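You operate a simulated robot arm through the tools that you are given. There is no shell and no other tool.

You are at the controls of a simulated robot arm. One attempt, no reset.

JOB
Turn the key off, then disconnect the battery under the black seat, black cable first.
Fine: nut loose, cable end slid right back; black done before the red is touched; shut the seat again.

Only the result counts: the job must be done as asked and must still hold three seconds after the hand-in. Knocking over, shifting, dropping, spilling or breaking anything else fails it.

ROBOT AND FRAMES
A 7-joint arm with a two-finger parallel gripper, fixed in place. Base frame: the origin is at the foot of the arm, x ahead of it, y to its left, z up; the work surface is at about z = 0.3. Units: m, degrees, N and s.
Its first joint turns from -132.0 to 132.0 degrees. Payload 3.91 kg.
The TCP is the grasp point between the finger pads, 0.03 m short of the fingertips. In the tool frame z runs along the fingers and y along their closing line. Largest opening 0.11 m; finger width 0.02, thickness 0.01; the body of the gripper, 0.048 by 0.112 m, starts 0.055 m behind the TCP.
Orientation is that of the tool frame in the base frame, as a unit quaternion [x, y, z, w]. With the fingers straight down and closing along the base's y, the tool's x points along the base's -x, its y along +y and its z along -z.

CONTROLS
- The arm moves only by the tool play_rows. Its argument "steps" is a list of rows, each a list of 2 entries, a list of its own where there are three numbers: the shift along the tool's x, y, z in units of 20 mm (1.0 is 20 mm), then the turn, a rotation vector about the tool's x, y, z in units of 8 degrees (1.0 is 8 degrees). In form: [[[dx, dy, dz], [wx, wy, wz]], ...]. A call has 1 to 20 rows; each row shifts and turns the commanded pose from where the row before left it, along the tool's axes as they then stand. "grip" is the opening, from 0 (shut) to 1 (fully open), set as the call begins (left out, the last holds). A call with a number of a shift or a turn outside -1 to 1 is refused whole. Each row takes 0.2 s and may step no farther than 0.05 m and 8.6 degrees from the row before; otherwise, or with a gripper value out of range, the whole call is refused. Where a pose cannot be reached the arm comes as near as it can. A force on the tool above 60 N (or 10 N above the force at the start of the call, whichever is more), or a blocked arm, ends the call early, and 0.2 s more pass. Each finger travels about 0.108 m/s and halts on what it meets, pressing with about 30 N; the grip force reading is that of the motor and also rises with nothing between the fingers. The clock runs only during rows and for 0.2 s after the last one: add rows that do not move to give the fingers time. It gives the time, the measured TCP pose, the force on the tool (base axes), the opening and the grip force at its end, in the units of the frame above (readings bear some noise), with the torque about the TCP (base axes, N m) and any sound that the robot's microphone picked up.
- Cameras (640 x 400 px; columns grow to the right, rows downward): "scene" is now at [-0.2002, 0.1618, 1.5399]; the picture's right is [-0.41, -0.91, 0.00], its down [-0.44, 0.20, -0.88] and it looks along [0.80, -0.36, -0.48] (base axes); focal length 310 px, centre (320, 200). "wrist" rides on the gripper at [0.072, 0.017, -0.103] in the tool frame; the picture's right is [-0.23, 0.97, 0.00], its down [-0.76, -0.18, -0.62] and it looks along [-0.61, -0.14, 0.78] (tool axes); focal length 222 px, centre (320, 200). There is no depth. A picture from a camera that has moved, and an enlarged one, comes with that camera's place and axes in the base frame and with its lens.
- capture(camera): a new picture of that camera. It takes no simulated time.
- turn_head(pan, tilt): turns the head with the scene camera to pan (to the left, within 143 degrees either way) and tilt (down, from -29 to 69), counted from straight ahead of the robot. It gives what a move gives.
- close_up(camera, box): a new picture of the part [left, top, right, bottom] of that camera's present view, enlarged. It takes no simulated time.
- hand_in(): hands the job in; it is judged then, once.

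Places have to be worked out from the pictures, the camera data and where the tool is seen. Open the gripper and draw the arm clear of the work before you hand the job in, unless the task says otherwise.

The tools are called by a JSON object that holds its "op" and its "data". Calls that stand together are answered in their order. play_rows: Moves the arm, as the interface text tells. Its arguments: {"type":"object","properties":{"steps":{"type":"array"},"grip":{"type":"number"}},"required":["steps"]} The other tools are called the same way: turn_head (pan, tilt) turns the head that bears the scene camera; capture (camera) takes a picture; close_up (camera, box) takes an enlarged picture of a part of a camera's view; hand_in () hands the job in.

At the start:

```text
clock: 0.0
position: [0.5135, -0.1774, 1.3676]
tool_rot: [0.0, 1.0, 0.0, 0.0]
wrist_force: [0.5, -0.2, 0.5]
ft_torque: [-0.02, -0.02, 0.01]
finger_gap: 0.11
grasp_force: 0.0
head pan, tilt: [-24.0, 28.7]
```

scene: 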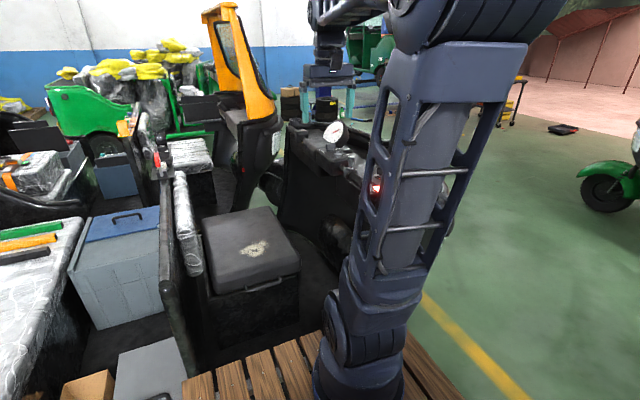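
wrist: 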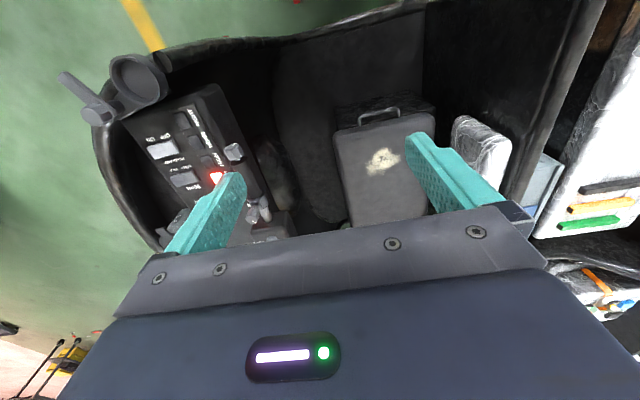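

The scene shows a three-wheeler cab with a black seat and a dash with a red light. I take close-ups to locate the key, seat and handle.

{"op": "close_up", "data": {"camera": "wrist", "box": [100, 50, 300, 250]}}

{"op": "close_up", "data": {"camera": "scene", "box": [140, 80, 400, 380]}}

{"op": "close_up", "data": {"camera": "wrist", "box": [300, 80, 460, 250]}}

```text
2.00 times, centred on (200, 150) of wrist
camera zoom: at [0.44, -0.1595, 1.4707], right [0.23, 0.97, 0.0], down [0.76, -0.18, 0.62], along [0.61, -0.14, -0.78], focal length 444 px, centre (560, 300)
```

zoom: 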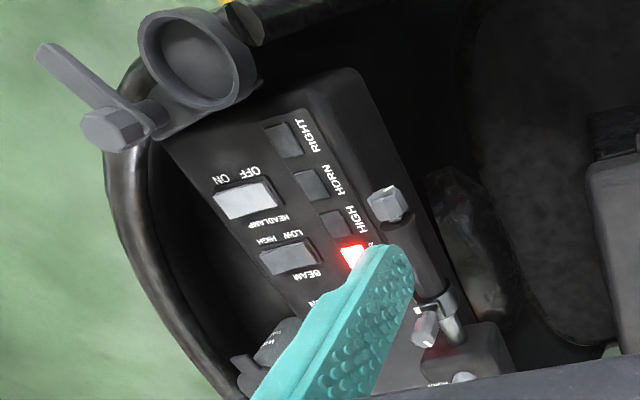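

```text
1.33 times, centred on (270, 230) of scene
camera zoom: at [-0.2002, 0.1618, 1.5399], right [-0.41, -0.91, 0.0], down [-0.44, 0.2, -0.88], along [0.8, -0.36, -0.48], focal length 413 px, centre (387, 160)
```

zoom: 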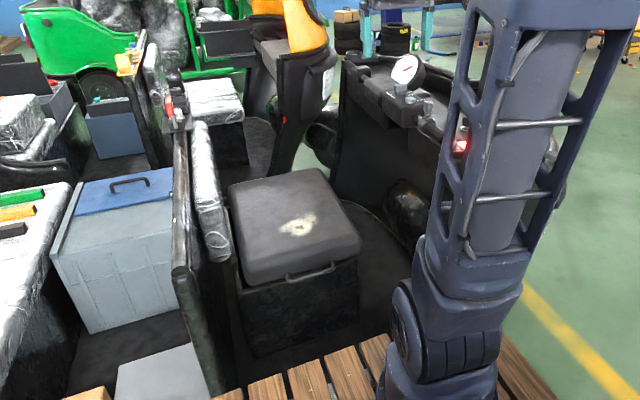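

```text
2.35 times, centred on (380, 165) of wrist
camera zoom: at [0.44, -0.1595, 1.4707], right [0.23, 0.97, 0.0], down [0.76, -0.18, 0.62], along [0.61, -0.14, -0.78], focal length 523 px, centre (179, 282)
```

zoom: 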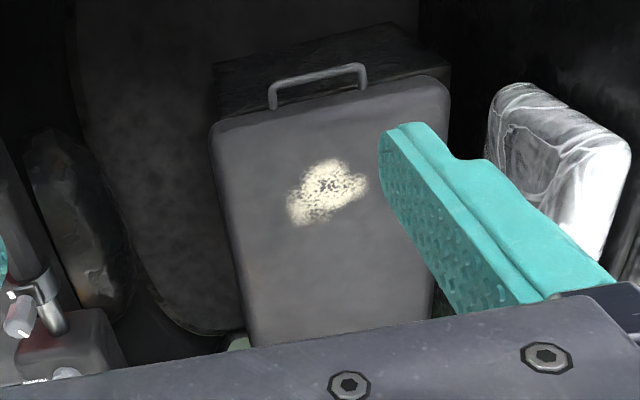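

Triangulating gives the seat handle near (0.74, -0.02, 0.63) and the red light on the dash near (0.67, -0.465, 1.02). I slide the tool to the right while staying high, to look at the dash with the wrist camera.

{"op": "play_rows", "data": {"steps": [[[0, -1, 0], [0, 0, 0]], [[0, -1, 0], [0, 0, 0]], [[0, -1, 0], [0, 0, 0]], [[0, -1, 0], [0, 0, 0]], [[0, -1, 0], [0, 0, 0]], [[0, -1, 0], [0, 0, 0]], [[0, -1, 0], [0, 0, 0]], [[0, -1, 0], [0, 0, 0]], [[0, -1, 0], [0, 0, 0]], [[0, -1, 0], [0, 0, 0]], [[0, 0, 0], [0, 0, 0]]]}}

{"op": "capture", "data": {"camera": "wrist"}}

{"op": "capture", "data": {"camera": "scene"}}

```text
clock: 2.4
position: [0.5132, -0.3783, 1.3669]
tool_rot: [0.0, 1.0, 0.001, 0.001]
wrist_force: [0.1, 0.5, 0.1]
ft_torque: [-0.01, 0.01, -0.02]
finger_gap: 0.11
grasp_force: 0.1
head pan, tilt: [-24.0, 28.7]
```

```text
taken
camera wrist: at [0.4399, -0.3611, 1.4703], right [0.23, 0.97, 0.0], down [0.76, -0.18, 0.62], along [0.61, -0.14, -0.78], focal length 222 px, centre (320, 200)
```

wrist: 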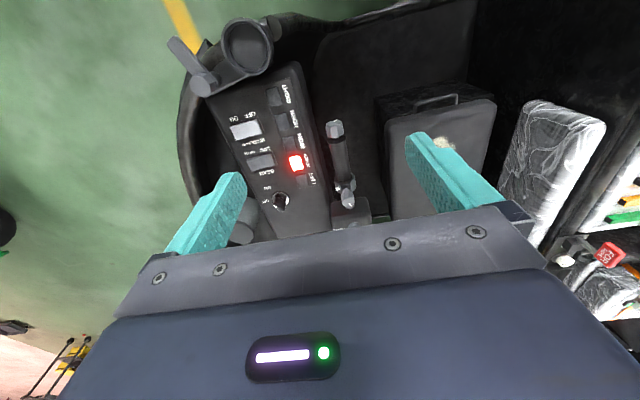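

```text
taken
```

scene: 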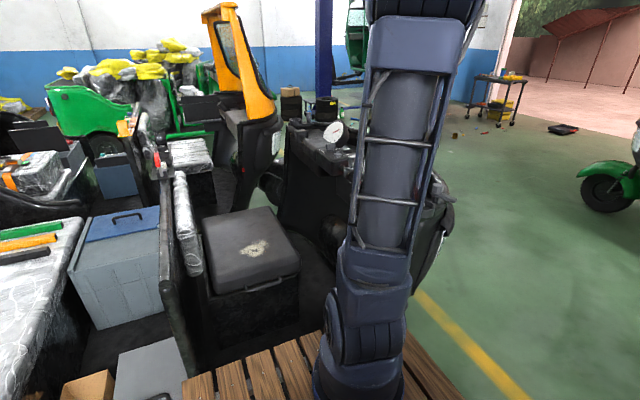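

The dash now shows well; something like a key in a lock with marks around it appears at wrist (281,200). I enlarge it.

{"op": "close_up", "data": {"camera": "wrist", "box": [235, 140, 355, 230]}}

{"op": "close_up", "data": {"camera": "wrist", "box": [220, 80, 340, 160]}}

{"op": "close_up", "data": {"camera": "wrist", "box": [540, 200, 640, 300]}}

```text
4.44 times, centred on (295, 185) of wrist
camera zoom: at [0.4399, -0.3611, 1.4703], right [0.23, 0.97, 0.0], down [0.76, -0.18, 0.62], along [0.61, -0.14, -0.78], focal length 987 px, centre (431, 267)
```

zoom: 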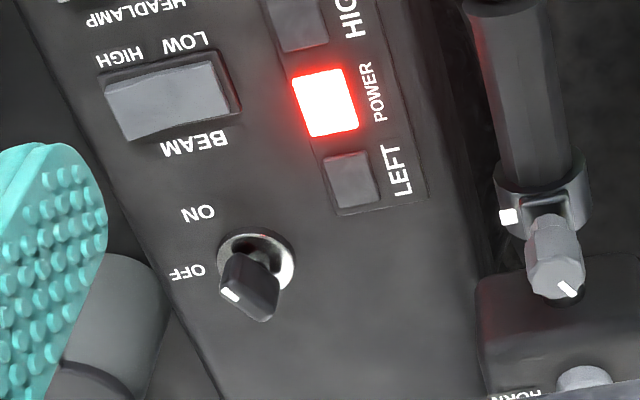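

```text
5.00 times, centred on (280, 120) of wrist
camera zoom: at [0.4399, -0.3611, 1.4703], right [0.23, 0.97, 0.0], down [0.76, -0.18, 0.62], along [0.61, -0.14, -0.78], focal length 1111 px, centre (520, 600)
```

zoom: 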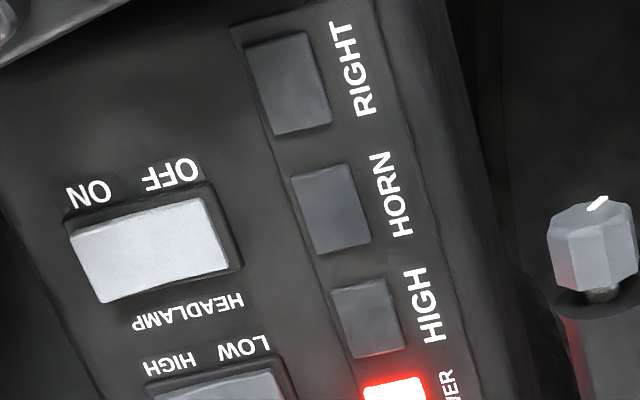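

```text
4.00 times, centred on (590, 250) of wrist
camera zoom: at [0.4399, -0.3611, 1.4703], right [0.23, 0.97, 0.0], down [0.76, -0.18, 0.62], along [0.61, -0.14, -0.78], focal length 888 px, centre (-760, 0)
```

zoom: 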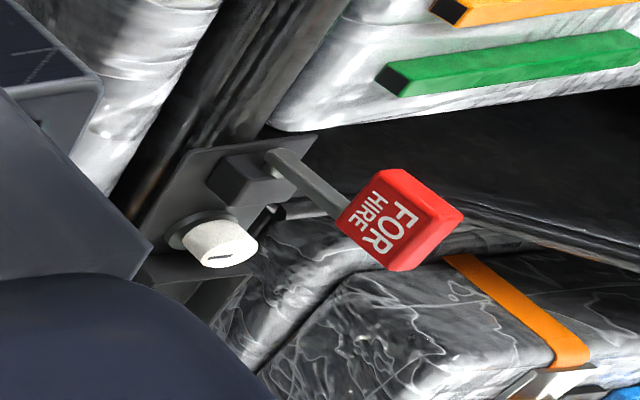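

The key switch is at wrist (281,200), with ON and OFF marks beside it, and POWER is lit so it stands at ON. I move closer over the dash, still well above it, to triangulate and see the key's orientation.

{"op": "play_rows", "data": {"steps": [[[-0.89, -0.85, 0.97], [0, 0, 0]], [[-0.89, -0.85, 0.97], [0, 0, 0]], [[-0.89, -0.85, 0.97], [0, 0, 0]], [[-0.89, -0.85, 0.97], [0, 0, 0]], [[-0.89, -0.85, 0.97], [0, 0, 0]], [[-0.89, -0.85, 0.97], [0, 0, 0]], [[0, 0, 0], [0, 0, 0]]]}}

{"op": "capture", "data": {"camera": "wrist"}}

{"op": "close_up", "data": {"camera": "wrist", "box": [255, 130, 385, 230]}}

```text
clock: 4.0
position: [0.6231, -0.4791, 1.2512]
tool_rot: [0.0, 1.0, 0.0, 0.0]
wrist_force: [0.5, -0.1, 0.7]
ft_torque: [0.02, 0.02, 0.0]
finger_gap: 0.1099
grasp_force: 0.0
head pan, tilt: [-24.0, 28.7]
```

```text
taken
camera wrist: at [0.5496, -0.461, 1.3542], right [0.23, 0.97, 0.0], down [0.76, -0.18, 0.62], along [0.61, -0.14, -0.78], focal length 222 px, centre (320, 200)
```

wrist: 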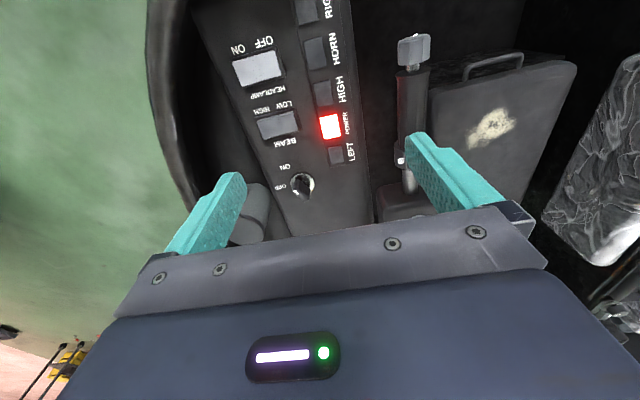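

```text
4.00 times, centred on (320, 180) of wrist
camera zoom: at [0.5496, -0.461, 1.3542], right [0.23, 0.97, 0.0], down [0.76, -0.18, 0.62], along [0.61, -0.14, -0.78], focal length 888 px, centre (320, 280)
```

zoom: 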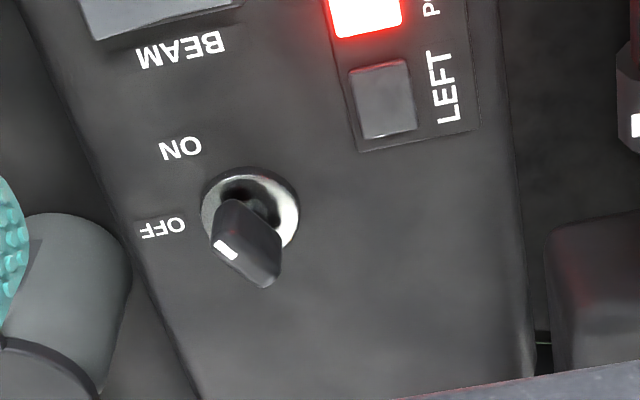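

Ring centre triangulates to about (0.768, -0.542, 1.016), and the dash panel looks horizontal at z≈1.01. I zoom harder to read the key's blade direction.

{"op": "close_up", "data": {"camera": "wrist", "box": [280, 160, 325, 205]}}

{"op": "close_up", "data": {"camera": "wrist", "box": [360, 20, 440, 220]}}

```text
8.89 times, centred on (302, 182) of wrist
camera zoom: at [0.5496, -0.461, 1.3542], right [0.23, 0.97, 0.0], down [0.76, -0.18, 0.62], along [0.61, -0.14, -0.78], focal length 1974 px, centre (476, 356)
```

zoom: 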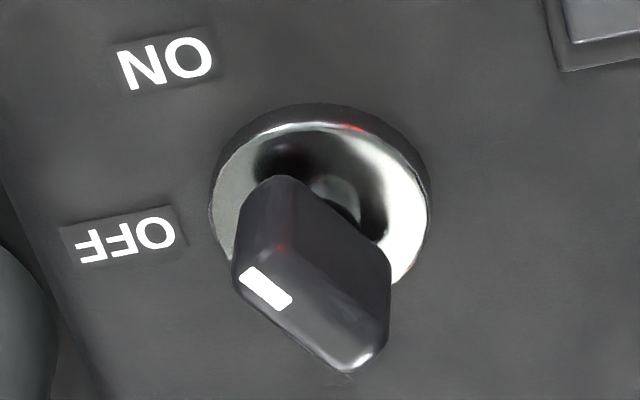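

```text
2.00 times, centred on (400, 120) of wrist
camera zoom: at [0.5496, -0.461, 1.3542], right [0.23, 0.97, 0.0], down [0.76, -0.18, 0.62], along [0.61, -0.14, -0.78], focal length 444 px, centre (160, 360)
```

zoom: 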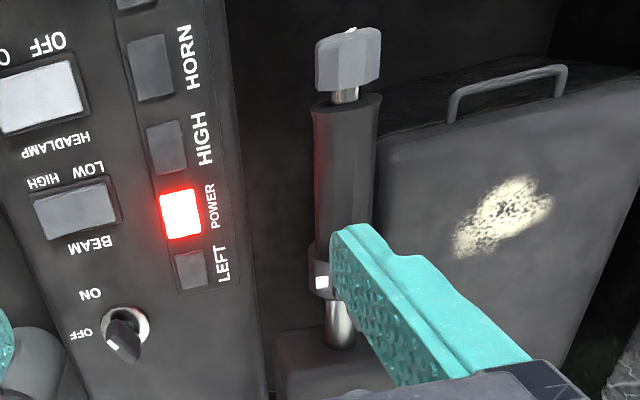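

The key's pointer aims at ON (about 212° in the base xy plane) and OFF lies at about 271°, so it needs roughly +60° about base z. I check the scene view for obstacles around the dash.

{"op": "capture", "data": {"camera": "scene"}}

{"op": "close_up", "data": {"camera": "scene", "box": [260, 80, 470, 280]}}

```text
taken
```

scene: 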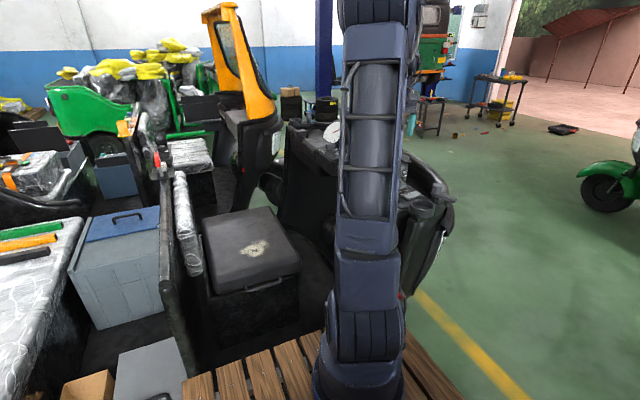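

```text
2.00 times, centred on (365, 180) of scene
camera zoom: at [-0.2003, 0.1618, 1.5399], right [-0.41, -0.91, 0.0], down [-0.44, 0.2, -0.88], along [0.8, -0.36, -0.48], focal length 620 px, centre (230, 240)
```

zoom: 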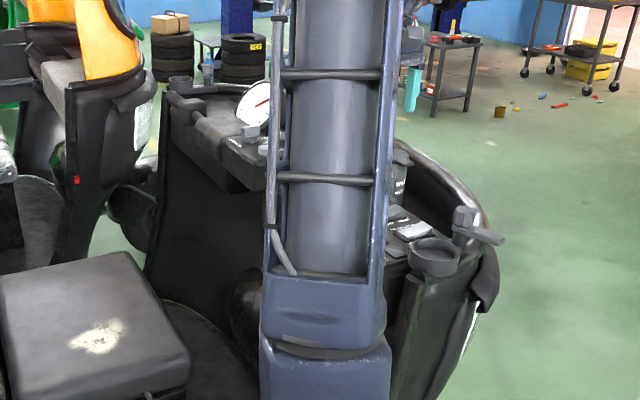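

A canister-like cylinder stands just beyond the key on the -y side, so I pre-rotate the tool to the key's blade yaw (+32.7°), narrow the fingers, and shift over for a better look at clearances.

{"op": "play_rows", "data": {"steps": [[[0, 0, 0], [0, 0, -0.8175]], [[0, 0, 0], [0, 0, -0.8175]], [[0, 0, 0], [0, 0, -0.8175]], [[0, 0, 0], [0, 0, -0.8175]], [[0, 0, 0], [0, 0, -0.8175]], [[0.195, -0.875, 0.508], [0, 0, 0]], [[0.195, -0.875, 0.508], [0, 0, 0]], [[0.195, -0.875, 0.508], [0, 0, 0]], [[0.195, -0.875, 0.508], [0, 0, 0]], [[0.195, -0.875, 0.508], [0, 0, 0]], [[0.195, -0.875, 0.508], [0, 0, 0]], [[0, 0, 0], [0, 0, 0]]], "grip": 0.4}}

{"op": "capture", "data": {"camera": "wrist"}}

{"op": "capture", "data": {"camera": "scene"}}

```text
clock: 6.6
position: [0.6575, -0.5814, 1.1882]
tool_rot: [-0.282, 0.959, 0.0, 0.0]
wrist_force: [-0.6, -1.1, -0.6]
ft_torque: [-0.01, 0.0, -0.02]
finger_gap: 0.044
grasp_force: 0.1
head pan, tilt: [-24.0, 28.7]
```

```text
taken
camera wrist: at [0.5862, -0.6047, 1.2923], right [-0.33, 0.94, 0.0], down [0.74, 0.26, 0.62], along [0.59, 0.21, -0.78], focal length 222 px, centre (320, 200)
```

wrist: 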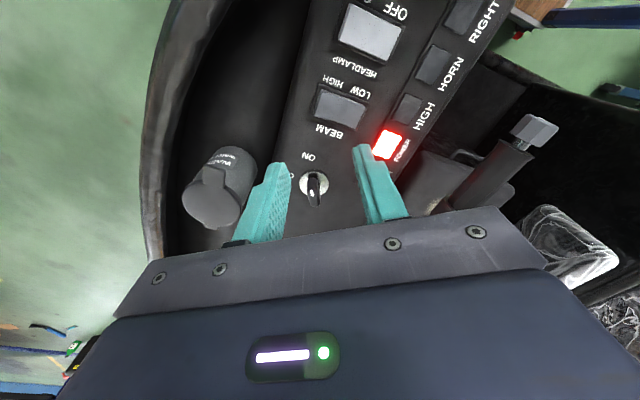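

```text
taken
```

scene: 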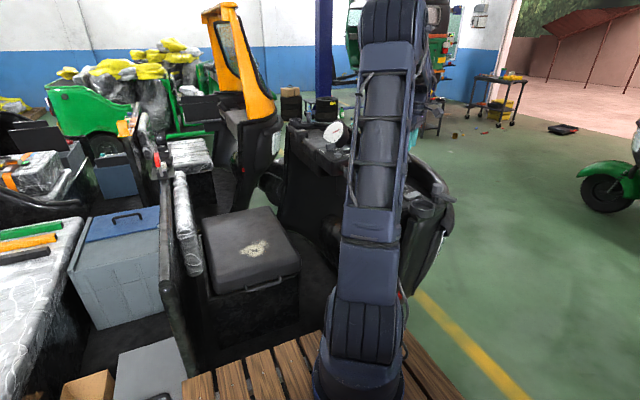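

The reservoir's lid tops out around (0.80, -0.675, 1.08), clear of the gripper body. I enlarge the key in this view for a precise third bearing.

{"op": "close_up", "data": {"camera": "wrist", "box": [285, 145, 345, 215]}}

```text
5.71 times, centred on (315, 180) of wrist
camera zoom: at [0.5862, -0.6047, 1.2923], right [-0.33, 0.94, 0.0], down [0.74, 0.26, 0.62], along [0.59, 0.21, -0.78], focal length 1269 px, centre (349, 314)
```

zoom: 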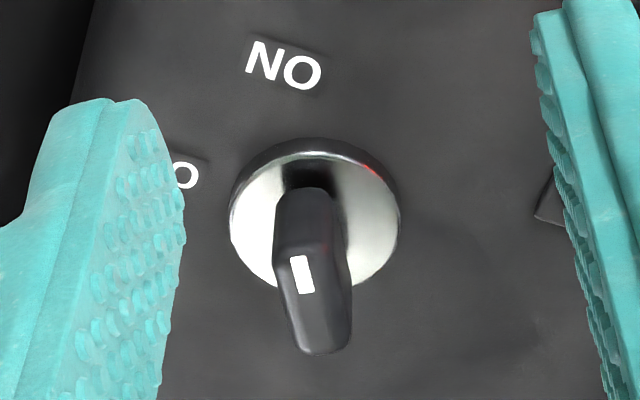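

The three bearings agree on the key at (0.775, -0.5475), ring z≈1.006, bow top z≈1.042, blade at 32–33° yaw. I move directly above it, still clear, and check alignment.

{"op": "play_rows", "data": {"steps": [[[-0.975, -0.295, 0.42], [0, 0, 0]], [[-0.975, -0.295, 0.42], [0, 0, 0]], [[-0.975, -0.295, 0.42], [0, 0, 0]], [[-0.975, -0.295, 0.42], [0, 0, 0]], [[-0.975, -0.295, 0.42], [0, 0, 0]], [[-0.975, -0.295, 0.42], [0, 0, 0]], [[0, 0, 0], [0, 0, 0]]]}}

{"op": "capture", "data": {"camera": "wrist"}}

{"op": "close_up", "data": {"camera": "wrist", "box": [270, 120, 370, 220]}}

```text
clock: 8.2
position: [0.775, -0.5466, 1.1394]
tool_rot: [-0.281, 0.96, 0.0, 0.0]
wrist_force: [0.3, 0.4, 0.9]
ft_torque: [-0.03, -0.02, 0.03]
finger_gap: 0.0438
grasp_force: 0.1
head pan, tilt: [-24.0, 28.7]
```

```text
taken
camera wrist: at [0.7037, -0.5706, 1.2422], right [-0.33, 0.94, 0.0], down [0.74, 0.26, 0.62], along [0.59, 0.21, -0.78], focal length 222 px, centre (320, 200)
```

wrist: 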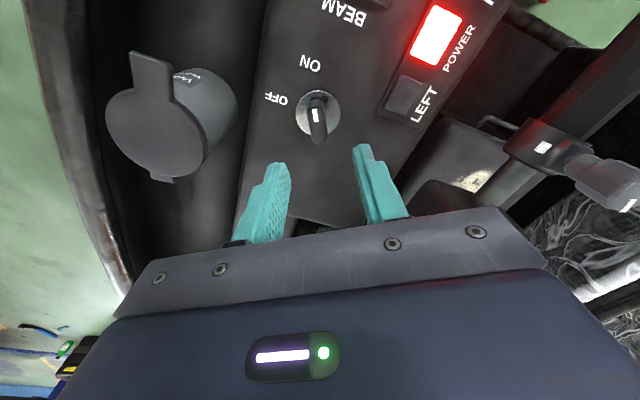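

```text
4.00 times, centred on (320, 170) of wrist
camera zoom: at [0.7037, -0.5706, 1.2422], right [-0.33, 0.94, 0.0], down [0.74, 0.26, 0.62], along [0.59, 0.21, -0.78], focal length 888 px, centre (320, 320)
```

zoom: 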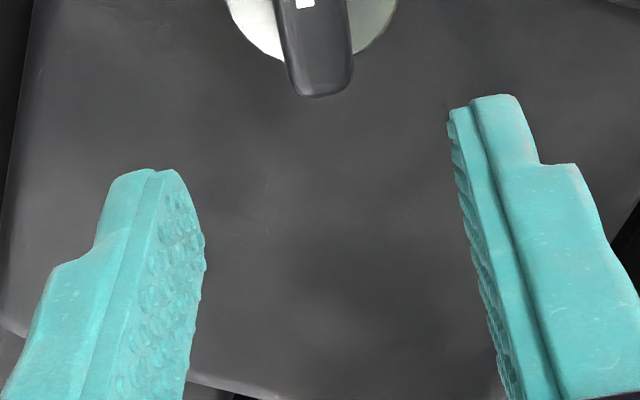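

The key projects right where expected under the TCP (within ~2 mm). I descend to bring the fingertips to about z 1.017 around the bow.

{"op": "play_rows", "data": {"steps": [[[0, -0.07, 0.9], [0, 0, 0]], [[0, 0, 0.9], [0, 0, 0]], [[0, 0, 0.9], [0, 0, 0]], [[0, 0, 0.9], [0, 0, 0]], [[0, 0, 0.5], [0, 0, 0]], [[0, 0, 0.5], [0, 0, 0]], [[0, 0, 0], [0, 0, 0]]]}}

{"op": "capture", "data": {"camera": "wrist"}}

{"op": "close_up", "data": {"camera": "wrist", "box": [270, 120, 370, 220]}}

```text
clock: 9.8
position: [0.7774, -0.5496, 1.0473]
tool_rot: [-0.281, 0.96, 0.0, 0.0]
wrist_force: [0.9, 0.1, -0.1]
ft_torque: [0.01, -0.01, 0.04]
finger_gap: 0.0442
grasp_force: 0.1
head pan, tilt: [-24.0, 28.7]
```

```text
taken
camera wrist: at [0.706, -0.5725, 1.1513], right [-0.33, 0.94, 0.0], down [0.74, 0.26, 0.62], along [0.59, 0.21, -0.78], focal length 222 px, centre (320, 200)
```

wrist: 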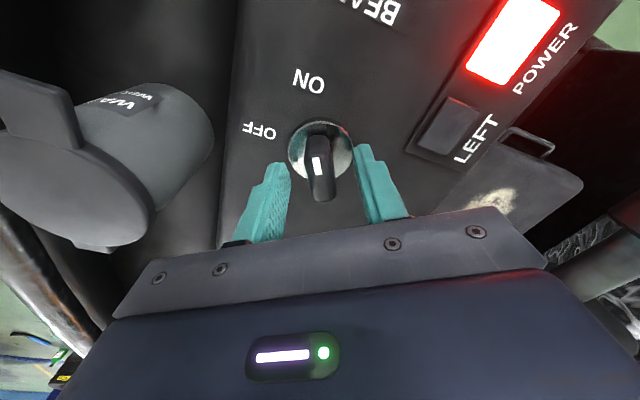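

```text
4.00 times, centred on (320, 170) of wrist
camera zoom: at [0.706, -0.5725, 1.1513], right [-0.33, 0.94, 0.0], down [0.74, 0.26, 0.62], along [0.59, 0.21, -0.78], focal length 888 px, centre (320, 320)
```

zoom: 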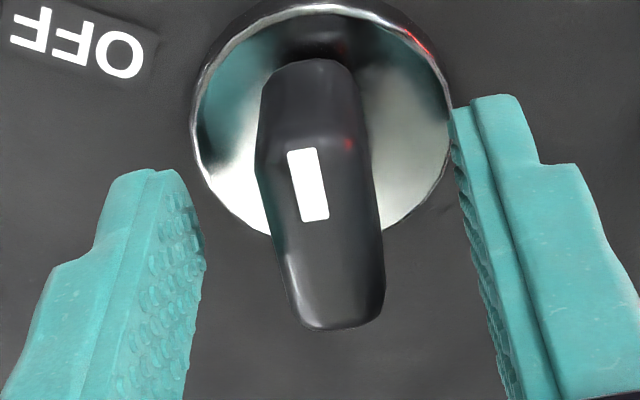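

The fingers straddle the blade and it is aligned with the tool's x axis. I close on it.

{"op": "play_rows", "data": {"steps": [[[0, 0, 0], [0, 0, 0]], [[0, 0, 0], [0, 0, 0]], [[0, 0, 0], [0, 0, 0]]], "grip": 0}}

{"op": "close_up", "data": {"camera": "wrist", "box": [270, 120, 370, 220]}}

```text
clock: 10.6
position: [0.7746, -0.5484, 1.048]
tool_rot: [-0.282, 0.959, 0.001, -0.001]
wrist_force: [-13.8, 12.1, -3.3]
ft_torque: [-0.24, 0.1, -0.03]
finger_gap: 0.0158
grasp_force: 44.9
head pan, tilt: [-24.0, 28.7]
```

```text
4.00 times, centred on (320, 170) of wrist
camera zoom: at [0.7055, -0.572, 1.1514], right [-0.33, 0.94, 0.0], down [0.74, 0.26, 0.62], along [0.59, 0.21, -0.78], focal length 888 px, centre (320, 320)
```

zoom: 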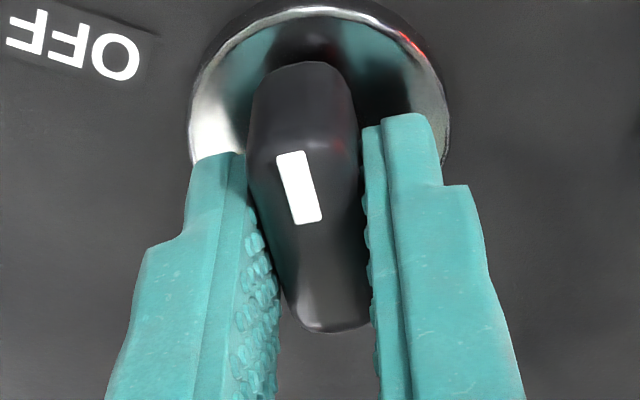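

The grip holds the bow (gap 15.8 mm) with a small side load; I shift 1.5 mm to relieve it and turn the key +60° about vertical toward OFF.

{"op": "play_rows", "data": {"steps": [[[0, 0.08, 0], [0, 0, 0]], [[0, 0, 0], [0, 0, -0.9375]], [[0, 0, 0], [0, 0, -0.9375]], [[0, 0, 0], [0, 0, -0.9375]], [[0, 0, 0], [0, 0, -0.9375]], [[0, 0, 0], [0, 0, -0.9375]], [[0, 0, 0], [0, 0, -0.9375]], [[0, 0, 0], [0, 0, -0.9375]], [[0, 0, 0], [0, 0, -0.9375]], [[0, 0, 0], [0, 0, 0]]]}}

{"op": "capture", "data": {"camera": "wrist"}}

{"op": "close_up", "data": {"camera": "wrist", "box": [270, 120, 370, 220]}}

```text
clock: 12.8
position: [0.7754, -0.5474, 1.0481]
tool_rot: [0.723, -0.69, 0.001, 0.001]
wrist_force: [26.7, -16.5, 21.7]
ft_torque: [0.1, -0.18, -1.13]
finger_gap: 0.0168
grasp_force: 45.5
head pan, tilt: [-24.0, 28.7]
```

```text
taken
camera wrist: at [0.761, -0.6195, 1.1512], right [-0.98, 0.18, 0.0], down [0.14, 0.77, 0.62], along [0.11, 0.61, -0.78], focal length 222 px, centre (320, 200)
```

wrist: 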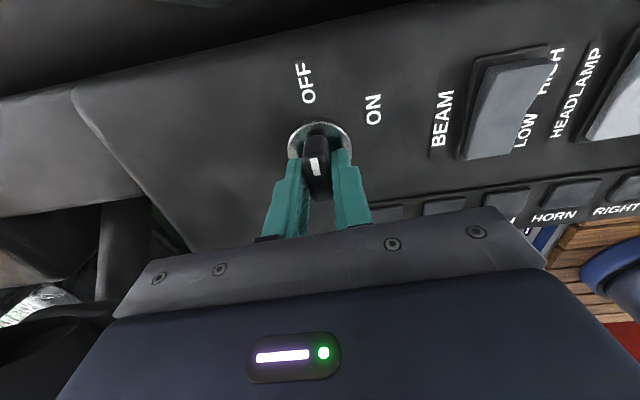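

```text
4.00 times, centred on (320, 170) of wrist
camera zoom: at [0.761, -0.6195, 1.1512], right [-0.98, 0.18, 0.0], down [0.14, 0.77, 0.62], along [0.11, 0.61, -0.78], focal length 888 px, centre (320, 320)
```

zoom: 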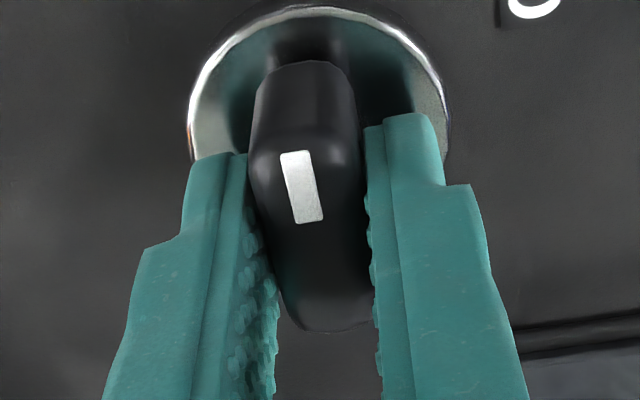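

The pointer now aims at OFF and the red glow is gone; the residual torque (-1.1 N·m) says it is at its stop. I ease off slightly, open the fingers and lift straight up.

{"op": "play_rows", "data": {"steps": [[[0, 0, 0], [0, 0, 0.1]], [[0, 0, 0], [0, 0, 0]]]}}

{"op": "play_rows", "data": {"steps": [[[0, 0, 0], [0, 0, 0]], [[0, 0, 0], [0, 0, 0]], [[0, 0, -0.5], [0, 0, 0]], [[0, 0, -1], [0, 0, 0]], [[0, 0, -1], [0, 0, 0]], [[0, 0, -1], [0, 0, 0]], [[0, 0, -1], [0, 0, 0]], [[0, 0, -1], [0, 0, 0]], [[0, 0, 0], [0, 0, 0]]], "grip": 0.4}}

{"op": "capture", "data": {"camera": "wrist"}}

{"op": "close_up", "data": {"camera": "wrist", "box": [250, 60, 450, 210]}}

```text
clock: 13.4
position: [0.7749, -0.5473, 1.0482]
tool_rot: [0.719, -0.695, 0.002, 0.0]
wrist_force: [26.6, -15.1, 29.4]
ft_torque: [-0.12, -0.28, -0.84]
finger_gap: 0.0166
grasp_force: 44.9
head pan, tilt: [-24.0, 28.7]
```

```text
clock: 15.4
position: [0.7743, -0.5482, 1.1579]
tool_rot: [0.719, -0.695, 0.0, -0.001]
wrist_force: [1.2, -0.1, -1.2]
ft_torque: [-0.02, 0.02, -0.01]
finger_gap: 0.0439
grasp_force: 0.0
head pan, tilt: [-24.0, 28.7]
```

```text
taken
camera wrist: at [0.7599, -0.6198, 1.2612], right [-0.98, 0.2, 0.0], down [0.15, 0.77, 0.62], along [0.12, 0.61, -0.78], focal length 222 px, centre (320, 200)
```

wrist: 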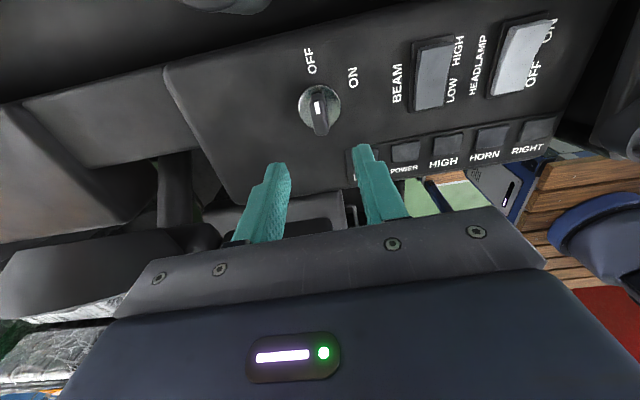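

```text
2.67 times, centred on (350, 135) of wrist
camera zoom: at [0.7599, -0.6198, 1.2612], right [-0.98, 0.2, 0.0], down [0.15, 0.77, 0.62], along [0.12, 0.61, -0.78], focal length 592 px, centre (240, 373)
```

zoom: 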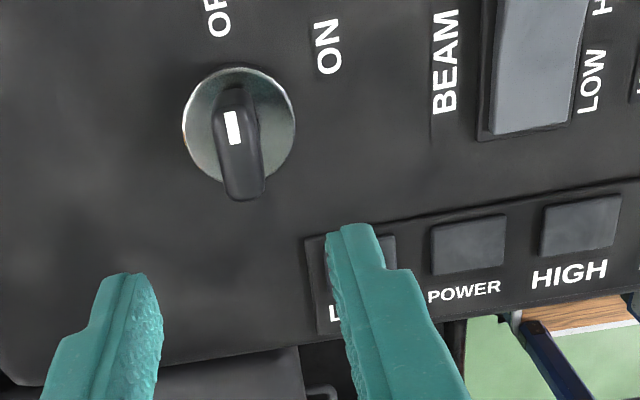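

Key is OFF and the POWER lamp is dark. I lift, turn the tool back to yaw 0 and travel toward the seat for a look from above.

{"op": "play_rows", "data": {"steps": [[[0, 0, -0.5], [0, 0, 0.9577]], [[0, 0, -0.5], [0, 0, 0.9577]], [[0, 0, -0.5], [0, 0, 0.9577]], [[0, 0, -0.5], [0, 0, 0.9577]], [[0, 0, -0.5], [0, 0, 0.9577]], [[0, 0, -0.5], [0, 0, 0.9577]], [[0, 0, -0.5], [0, 0, 0.9577]], [[0, 0, -0.5], [0, 0, 0.9577]], [[0, 0, -0.5], [0, 0, 0.9577]], [[0, 0, -0.5], [0, 0, 0.9577]], [[0, 0, 0], [0, 0, 0.9577]], [[0, 0, 0], [0, 0, 0.9577]], [[0.3, 1, 0], [0, 0, 0]], [[0.3, 1, 0], [0, 0, 0]], [[0.3, 1, 0], [0, 0, 0]], [[0.3, 1, 0], [0, 0, 0]], [[0.3, 1, 0], [0, 0, 0]], [[0.3, 1, 0], [0, 0, 0]], [[0.3, 1, 0], [0, 0, 0]], [[0.3, 1, 0], [0, 0, 0]]]}}

{"op": "play_rows", "data": {"steps": [[[0.3, 1, 0], [0, 0, 0]], [[0.3, 1, 0], [0, 0, 0]], [[0.3, 1, 0], [0, 0, 0]], [[0.3, 1, 0], [0, 0, 0]], [[0.3, 1, 0], [0, 0, 0]], [[0.3, 1, 0], [0, 0, 0]], [[0.3, 1, 0], [0, 0, 0]], [[0.3, 1, 0], [0, 0, 0]], [[0.3, 1, 0], [0, 0, 0]], [[0.3, 1, 0], [0, 0, 0]], [[0.3, 1, 0], [0, 0, 0]], [[0.3, 1, 0], [0, 0, 0]], [[0.3, 1, 0.5], [0, 0, 0]], [[0.3, 1, 0.5], [0, 0, 0]], [[0.3, 1, 0.5], [0, 0, 0]], [[0.3, 1, 0.5], [0, 0, 0]], [[0, 0, 0], [0, 0, 0]]]}}

{"op": "capture", "data": {"camera": "wrist"}}

{"op": "capture", "data": {"camera": "scene"}}

```text
clock: 19.6
position: [0.726, -0.3871, 1.2574]
tool_rot: [0.001, 1.0, 0.0, 0.0]
wrist_force: [0.7, -0.2, -0.5]
ft_torque: [-0.02, 0.0, 0.0]
finger_gap: 0.0442
grasp_force: 0.1
head pan, tilt: [-24.0, 28.7]
```

```text
clock: 23.2
position: [0.6292, -0.0672, 1.2171]
tool_rot: [0.0, 1.0, 0.0, 0.0]
wrist_force: [0.1, -0.7, 0.1]
ft_torque: [0.01, 0.0, -0.04]
finger_gap: 0.0441
grasp_force: 0.0
head pan, tilt: [-24.0, 28.7]
```

```text
taken
camera wrist: at [0.5562, -0.05, 1.32], right [0.23, 0.97, 0.0], down [0.76, -0.18, 0.62], along [0.61, -0.14, -0.78], focal length 222 px, centre (320, 200)
```

wrist: 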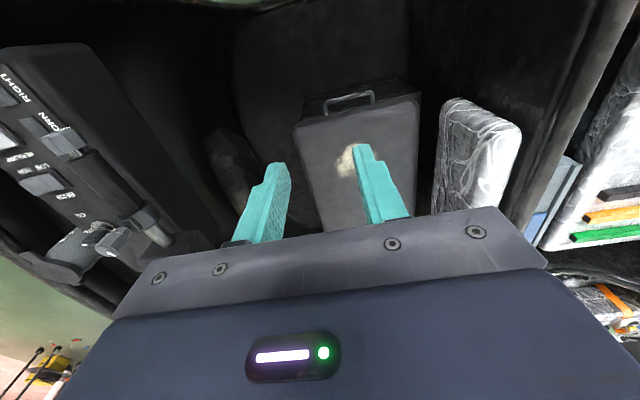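

```text
taken
```

scene: 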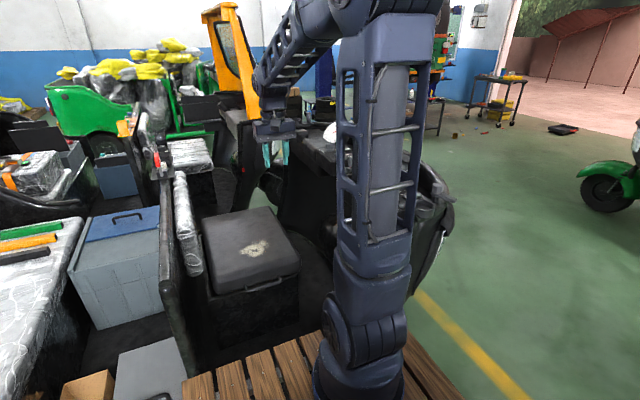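

I enlarge the seat from both cameras to fix the handle, hinge side and size.

{"op": "close_up", "data": {"camera": "wrist", "box": [270, 70, 530, 240]}}

{"op": "close_up", "data": {"camera": "scene", "box": [160, 180, 330, 350]}}

{"op": "close_up", "data": {"camera": "wrist", "box": [290, 75, 430, 130]}}

```text
2.35 times, centred on (400, 155) of wrist
camera zoom: at [0.5562, -0.05, 1.32], right [0.23, 0.97, 0.0], down [0.76, -0.18, 0.62], along [0.61, -0.14, -0.78], focal length 523 px, centre (132, 306)
```

zoom: 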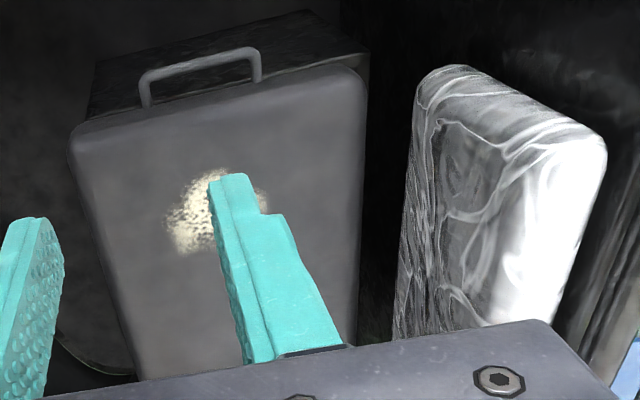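

```text
2.35 times, centred on (245, 265) of scene
camera zoom: at [-0.2002, 0.1618, 1.5399], right [-0.41, -0.91, 0.0], down [-0.44, 0.2, -0.88], along [0.8, -0.36, -0.48], focal length 729 px, centre (496, 47)
```

zoom: 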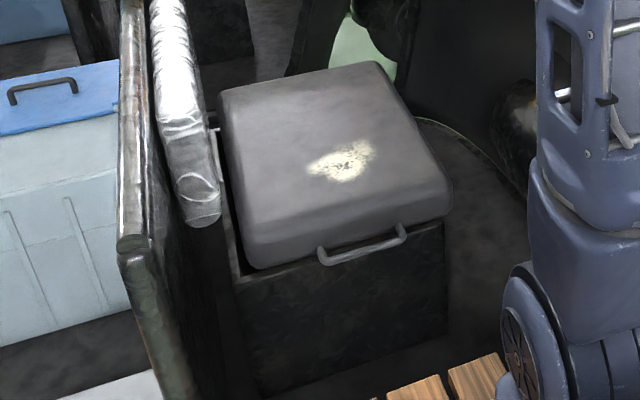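

```text
4.57 times, centred on (360, 102) of wrist
camera zoom: at [0.5562, -0.05, 1.32], right [0.23, 0.97, 0.0], down [0.76, -0.18, 0.62], along [0.61, -0.14, -0.78], focal length 1015 px, centre (137, 646)
```

zoom: 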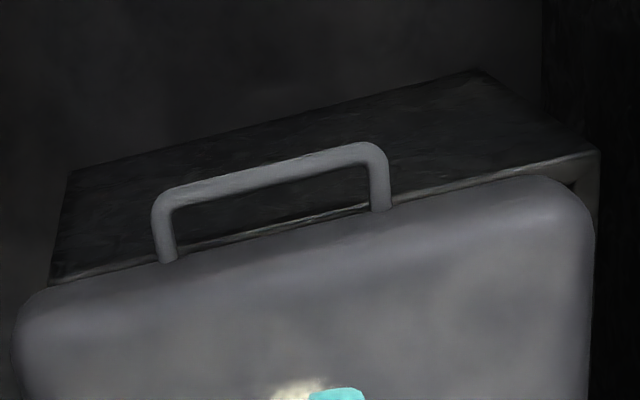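

Seat top is at z≈0.71 spanning roughly x 0.76–1.25, y ±0.175; the handle bar runs along y at about x 0.734, z 0.654, y from -0.075 to 0.062. I move over the seat to look at its far edge for the hinge.

{"op": "play_rows", "data": {"steps": [[[-0.964, 0.18, 0.6], [0, 0, 0]], [[-0.964, 0.18, 0.6], [0, 0, 0]], [[-0.964, 0.18, 0.6], [0, 0, 0]], [[-0.964, 0.18, 0.6], [0, 0, 0]], [[-0.964, 0.18, 0.6], [0, 0, 0]], [[-0.964, 0.18, 0.6], [0, 0, 0]], [[-0.964, 0.18, 0.6], [0, 0, 0]], [[-0.964, 0.18, 0.6], [0, 0, 0]], [[-0.964, 0.18, 0.6], [0, 0, 0]], [[-0.964, 0.18, 0.6], [0, 0, 0]], [[-0.964, 0.18, 0.6], [0, 0, 0]], [[0, 0, 0], [0, 0, 0]]]}}

{"op": "capture", "data": {"camera": "wrist"}}

{"op": "capture", "data": {"camera": "scene"}}

```text
clock: 25.8
position: [0.84, -0.026, 1.0844]
tool_rot: [0.001, 1.0, 0.0, 0.0]
wrist_force: [0.9, 0.5, 0.3]
ft_torque: [-0.02, -0.02, 0.0]
finger_gap: 0.0442
grasp_force: 0.0
head pan, tilt: [-24.0, 28.7]
```

```text
taken
camera wrist: at [0.7688, -0.0087, 1.1882], right [0.23, 0.97, 0.0], down [0.76, -0.18, 0.62], along [0.61, -0.14, -0.78], focal length 222 px, centre (320, 200)
```

wrist: 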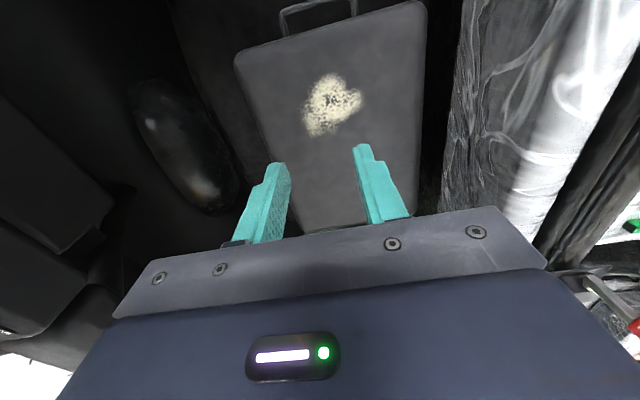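

```text
taken
```

scene: 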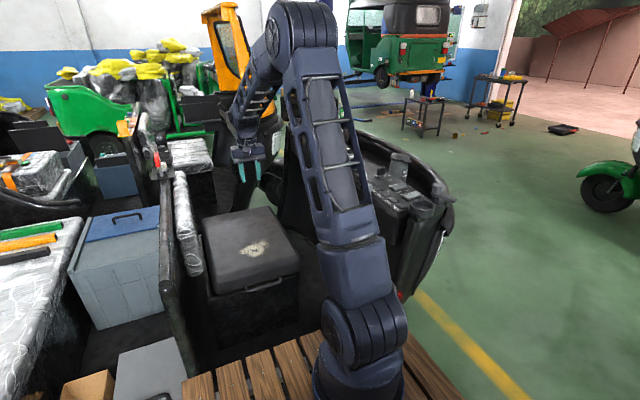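

The far edge is at x≈1.24 and no front latch is visible, so the hinge is most likely on that far side. I go in front of the seat to view the handle closely.

{"op": "play_rows", "data": {"steps": [[[0.882, 0.21, 0.93], [0, 0, 0]], [[0.882, 0.21, 0.93], [0, 0, 0]], [[0.882, 0.21, 0.93], [0, 0, 0]], [[0.882, 0.21, 0.93], [0, 0, 0]], [[0.882, 0.21, 0.93], [0, 0, 0]], [[0.882, 0.21, 0.93], [0, 0, 0]], [[0.882, 0.21, 0.93], [0, 0, 0]], [[0.882, 0.21, 0.93], [0, 0, 0]], [[0.882, 0.21, 0.93], [0, 0, 0]], [[0.882, 0.21, 0.93], [0, 0, 0]], [[0.882, 0.21, 0.93], [0, 0, 0]], [[0.882, 0.21, 0.93], [0, 0, 0]], [[0.882, 0.21, 0.93], [0, 0, 0]], [[0.882, 0.21, 0.93], [0, 0, 0]], [[0, 0, 0], [0, 0, 0]]], "grip": 1.0}}

{"op": "capture", "data": {"camera": "wrist"}}

{"op": "close_up", "data": {"camera": "wrist", "box": [230, 90, 430, 240]}}

```text
clock: 29.0
position: [0.5961, 0.0304, 0.8244]
tool_rot: [0.0, 1.0, -0.001, 0.0]
wrist_force: [-0.5, 0.7, -0.5]
ft_torque: [-0.02, 0.0, 0.0]
finger_gap: 0.1101
grasp_force: 0.0
head pan, tilt: [-24.0, 28.7]
```

```text
taken
camera wrist: at [0.5238, 0.0486, 0.9279], right [0.23, 0.97, 0.0], down [0.76, -0.18, 0.62], along [0.61, -0.14, -0.78], focal length 222 px, centre (320, 200)
```

wrist: 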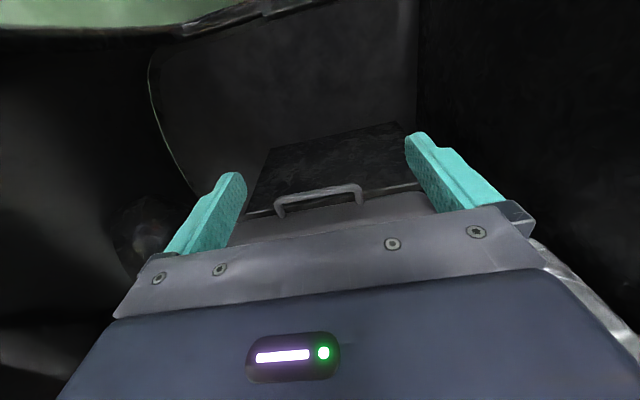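

```text
2.67 times, centred on (330, 165) of wrist
camera zoom: at [0.5238, 0.0486, 0.9279], right [0.23, 0.97, 0.0], down [0.76, -0.18, 0.62], along [0.61, -0.14, -0.78], focal length 592 px, centre (293, 293)
```

zoom: 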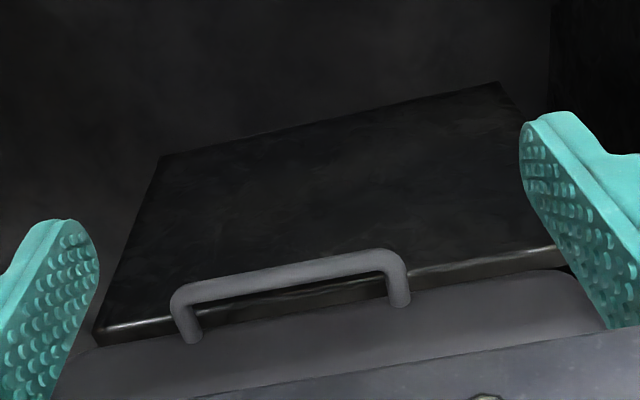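

The handle bar now triangulates to x≈0.739, z≈0.637, y −0.075…0.059, with a ~27 mm gap to the lid. I turn the tool 90° in yaw and pitch it forward so the fingers can close above and below the bar.

{"op": "play_rows", "data": {"steps": [[[0, 0, 0], [0, 0, -0.9375]], [[0, 0, 0], [0, 0, -0.9375]], [[0, 0, 0], [0, 0, -0.9375]], [[0, 0, 0], [0, 0, -0.9375]], [[0, 0, 0], [0, 0, -0.9375]], [[0, 0, 0], [0, 0, -0.9375]], [[0, 0, 0], [0, 0, -0.9375]], [[0, 0, 0], [0, 0, -0.9375]], [[0, 0, 0], [0, 0, -0.9375]], [[0, 0, 0], [0, 0, -0.9375]], [[0, 0, 0], [0, 0, -0.9375]], [[0, 0, 0], [0, 0, -0.9375]], [[0, 0, 0], [0.972, 0, 0]], [[0, 0, 0], [0.972, 0, 0]], [[0, 0, 0], [0.972, 0, 0]], [[0, 0, 0], [0.972, 0, 0]], [[0, 0, 0], [0, 0, 0]]], "grip": 0.5}}

{"op": "capture", "data": {"camera": "scene"}}

{"op": "capture", "data": {"camera": "wrist"}}

```text
clock: 32.6
position: [0.6112, 0.0354, 0.8239]
tool_rot: [-0.681, 0.682, -0.19, 0.189]
wrist_force: [0.6, -0.8, -0.7]
ft_torque: [0.11, 0.0, 0.01]
finger_gap: 0.0548
grasp_force: 0.2
out of reach, approached as far as the arm can: row 16
head pan, tilt: [-24.0, 28.7]
```

```text
taken
```

scene: 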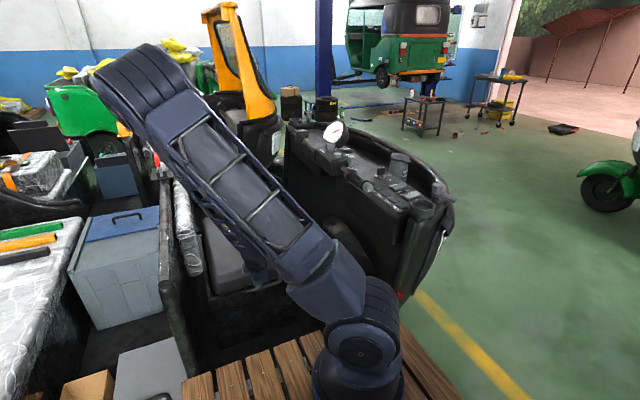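

```text
taken
camera wrist: at [0.5421, -0.0362, 0.9028], right [-0.83, 0.23, -0.5], down [-0.17, 0.76, 0.63], along [0.53, 0.61, -0.6], focal length 222 px, centre (320, 200)
```

wrist: 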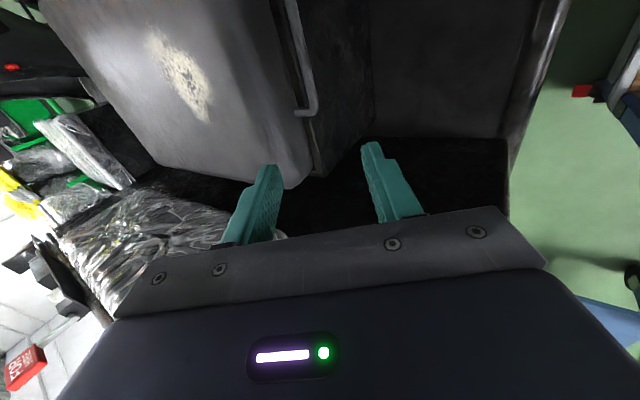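

The arm folds too much at this close range (shoulder sits high, z≈1.15), but a 31° pitch is held and enough to slip a finger behind the bar. I move outward toward a pre-grasp above the handle and check the arm posture.

{"op": "play_rows", "data": {"steps": [[[0.38, -0.68, 0.69], [0, 0, 0]], [[0.38, -0.68, 0.69], [0, 0, 0]], [[0.38, -0.68, 0.69], [0, 0, 0]], [[0.38, -0.68, 0.69], [0, 0, 0]], [[0.38, -0.68, 0.69], [0, 0, 0]], [[0, 0, 0], [0, 0, 0]]], "grip": 0.32}}

{"op": "capture", "data": {"camera": "scene"}}

{"op": "capture", "data": {"camera": "wrist"}}

```text
clock: 34.0
position: [0.7055, -0.0025, 0.7993]
tool_rot: [0.682, -0.681, 0.189, -0.189]
wrist_force: [0.7, -0.8, 0.1]
ft_torque: [-0.03, 0.02, 0.03]
finger_gap: 0.0351
grasp_force: 0.0
head pan, tilt: [-24.0, 28.7]
```

```text
taken
```

scene: 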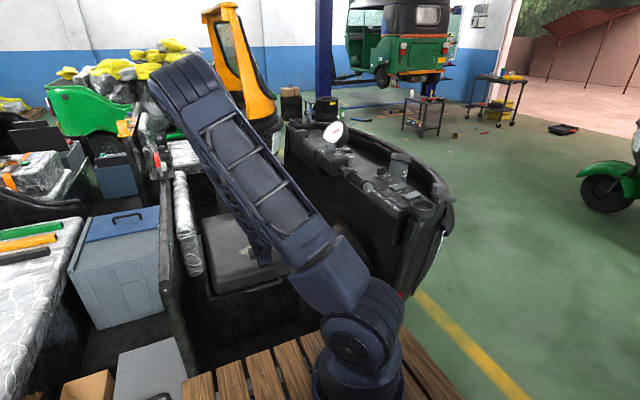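

```text
taken
camera wrist: at [0.6378, -0.0738, 0.8792], right [-0.83, 0.23, -0.5], down [-0.17, 0.76, 0.63], along [0.53, 0.61, -0.6], focal length 222 px, centre (320, 200)
```

wrist: 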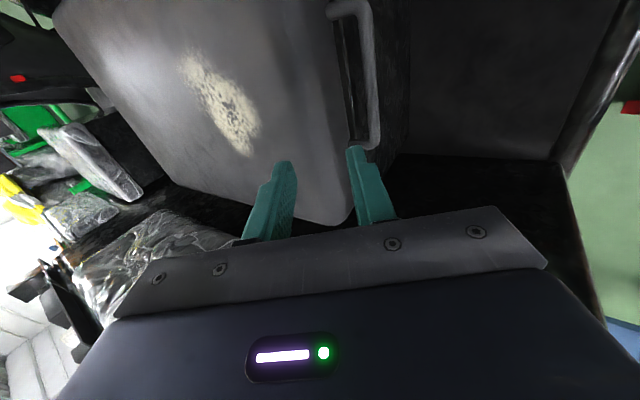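

The pose is held and the handle is in view. I enlarge it to triangulate the bar against the tool.

{"op": "close_up", "data": {"camera": "wrist", "box": [290, 0, 430, 180]}}

{"op": "close_up", "data": {"camera": "scene", "box": [190, 190, 310, 310]}}

```text
2.22 times, centred on (360, 90) of wrist
camera zoom: at [0.6378, -0.0738, 0.8792], right [-0.83, 0.23, -0.5], down [-0.17, 0.76, 0.63], along [0.53, 0.61, -0.6], focal length 494 px, centre (231, 444)
```

zoom: 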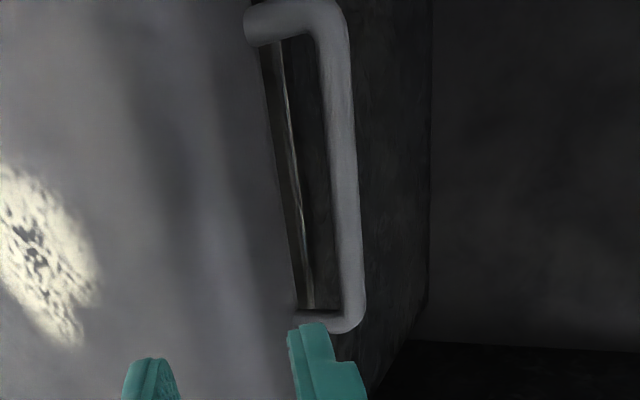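

```text
3.33 times, centred on (250, 250) of scene
camera zoom: at [-0.2001, 0.1618, 1.5399], right [-0.41, -0.91, 0.0], down [-0.44, 0.2, -0.88], along [0.8, -0.36, -0.48], focal length 1033 px, centre (553, 33)
```

zoom: 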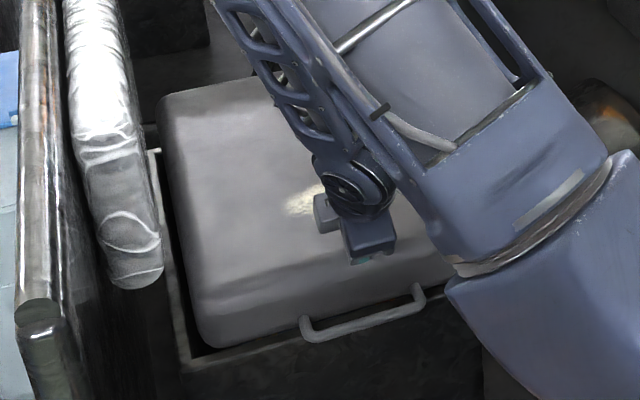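

Bar confirmed at x≈0.737, z≈0.635 (about 14 mm thick, ~28 mm gap behind it). I go to a pre-grasp point on the approach line and then advance part-way.

{"op": "play_rows", "data": {"steps": [[[0.094, 0.76, 0.48], [0, 0, 0]], [[0.094, 0.76, 0.48], [0, 0, 0]], [[0.094, 0.76, 0.48], [0, 0, 0]], [[0.094, 0.76, 0.48], [0, 0, 0]], [[0, 0, 1], [0, 0, 0]], [[0, 0, 1], [0, 0, 0]], [[0, 0, 0.5], [0, 0, 0]], [[0, 0, 0], [0, 0, 0]]], "grip": 0.275}}

{"op": "capture", "data": {"camera": "wrist"}}

{"op": "close_up", "data": {"camera": "wrist", "box": [260, 80, 400, 220]}}

```text
clock: 35.8
position: [0.697, -0.0086, 0.6916]
tool_rot: [0.682, -0.681, 0.189, -0.189]
wrist_force: [-0.3, -0.2, 0.3]
ft_torque: [-0.04, -0.02, 0.02]
finger_gap: 0.0306
grasp_force: 0.1
head pan, tilt: [-24.0, 28.7]
```

```text
taken
camera wrist: at [0.6289, -0.0807, 0.7713], right [-0.83, 0.23, -0.5], down [-0.17, 0.76, 0.63], along [0.53, 0.61, -0.6], focal length 222 px, centre (320, 200)
```

wrist: 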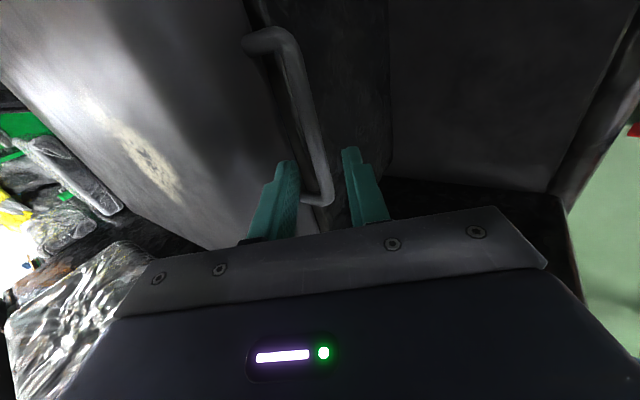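

```text
2.86 times, centred on (330, 150) of wrist
camera zoom: at [0.6289, -0.0807, 0.7713], right [-0.83, 0.23, -0.5], down [-0.17, 0.76, 0.63], along [0.53, 0.61, -0.6], focal length 635 px, centre (291, 343)
```

zoom: 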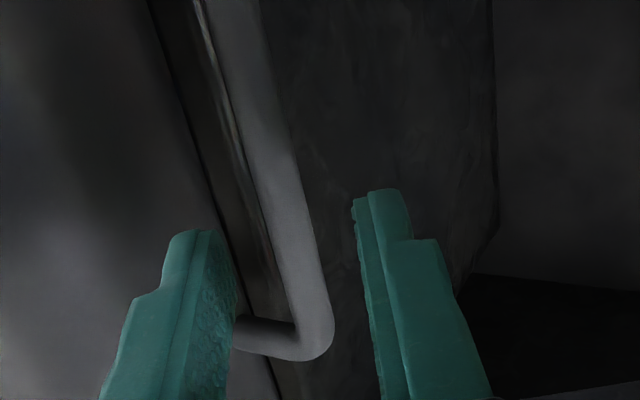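

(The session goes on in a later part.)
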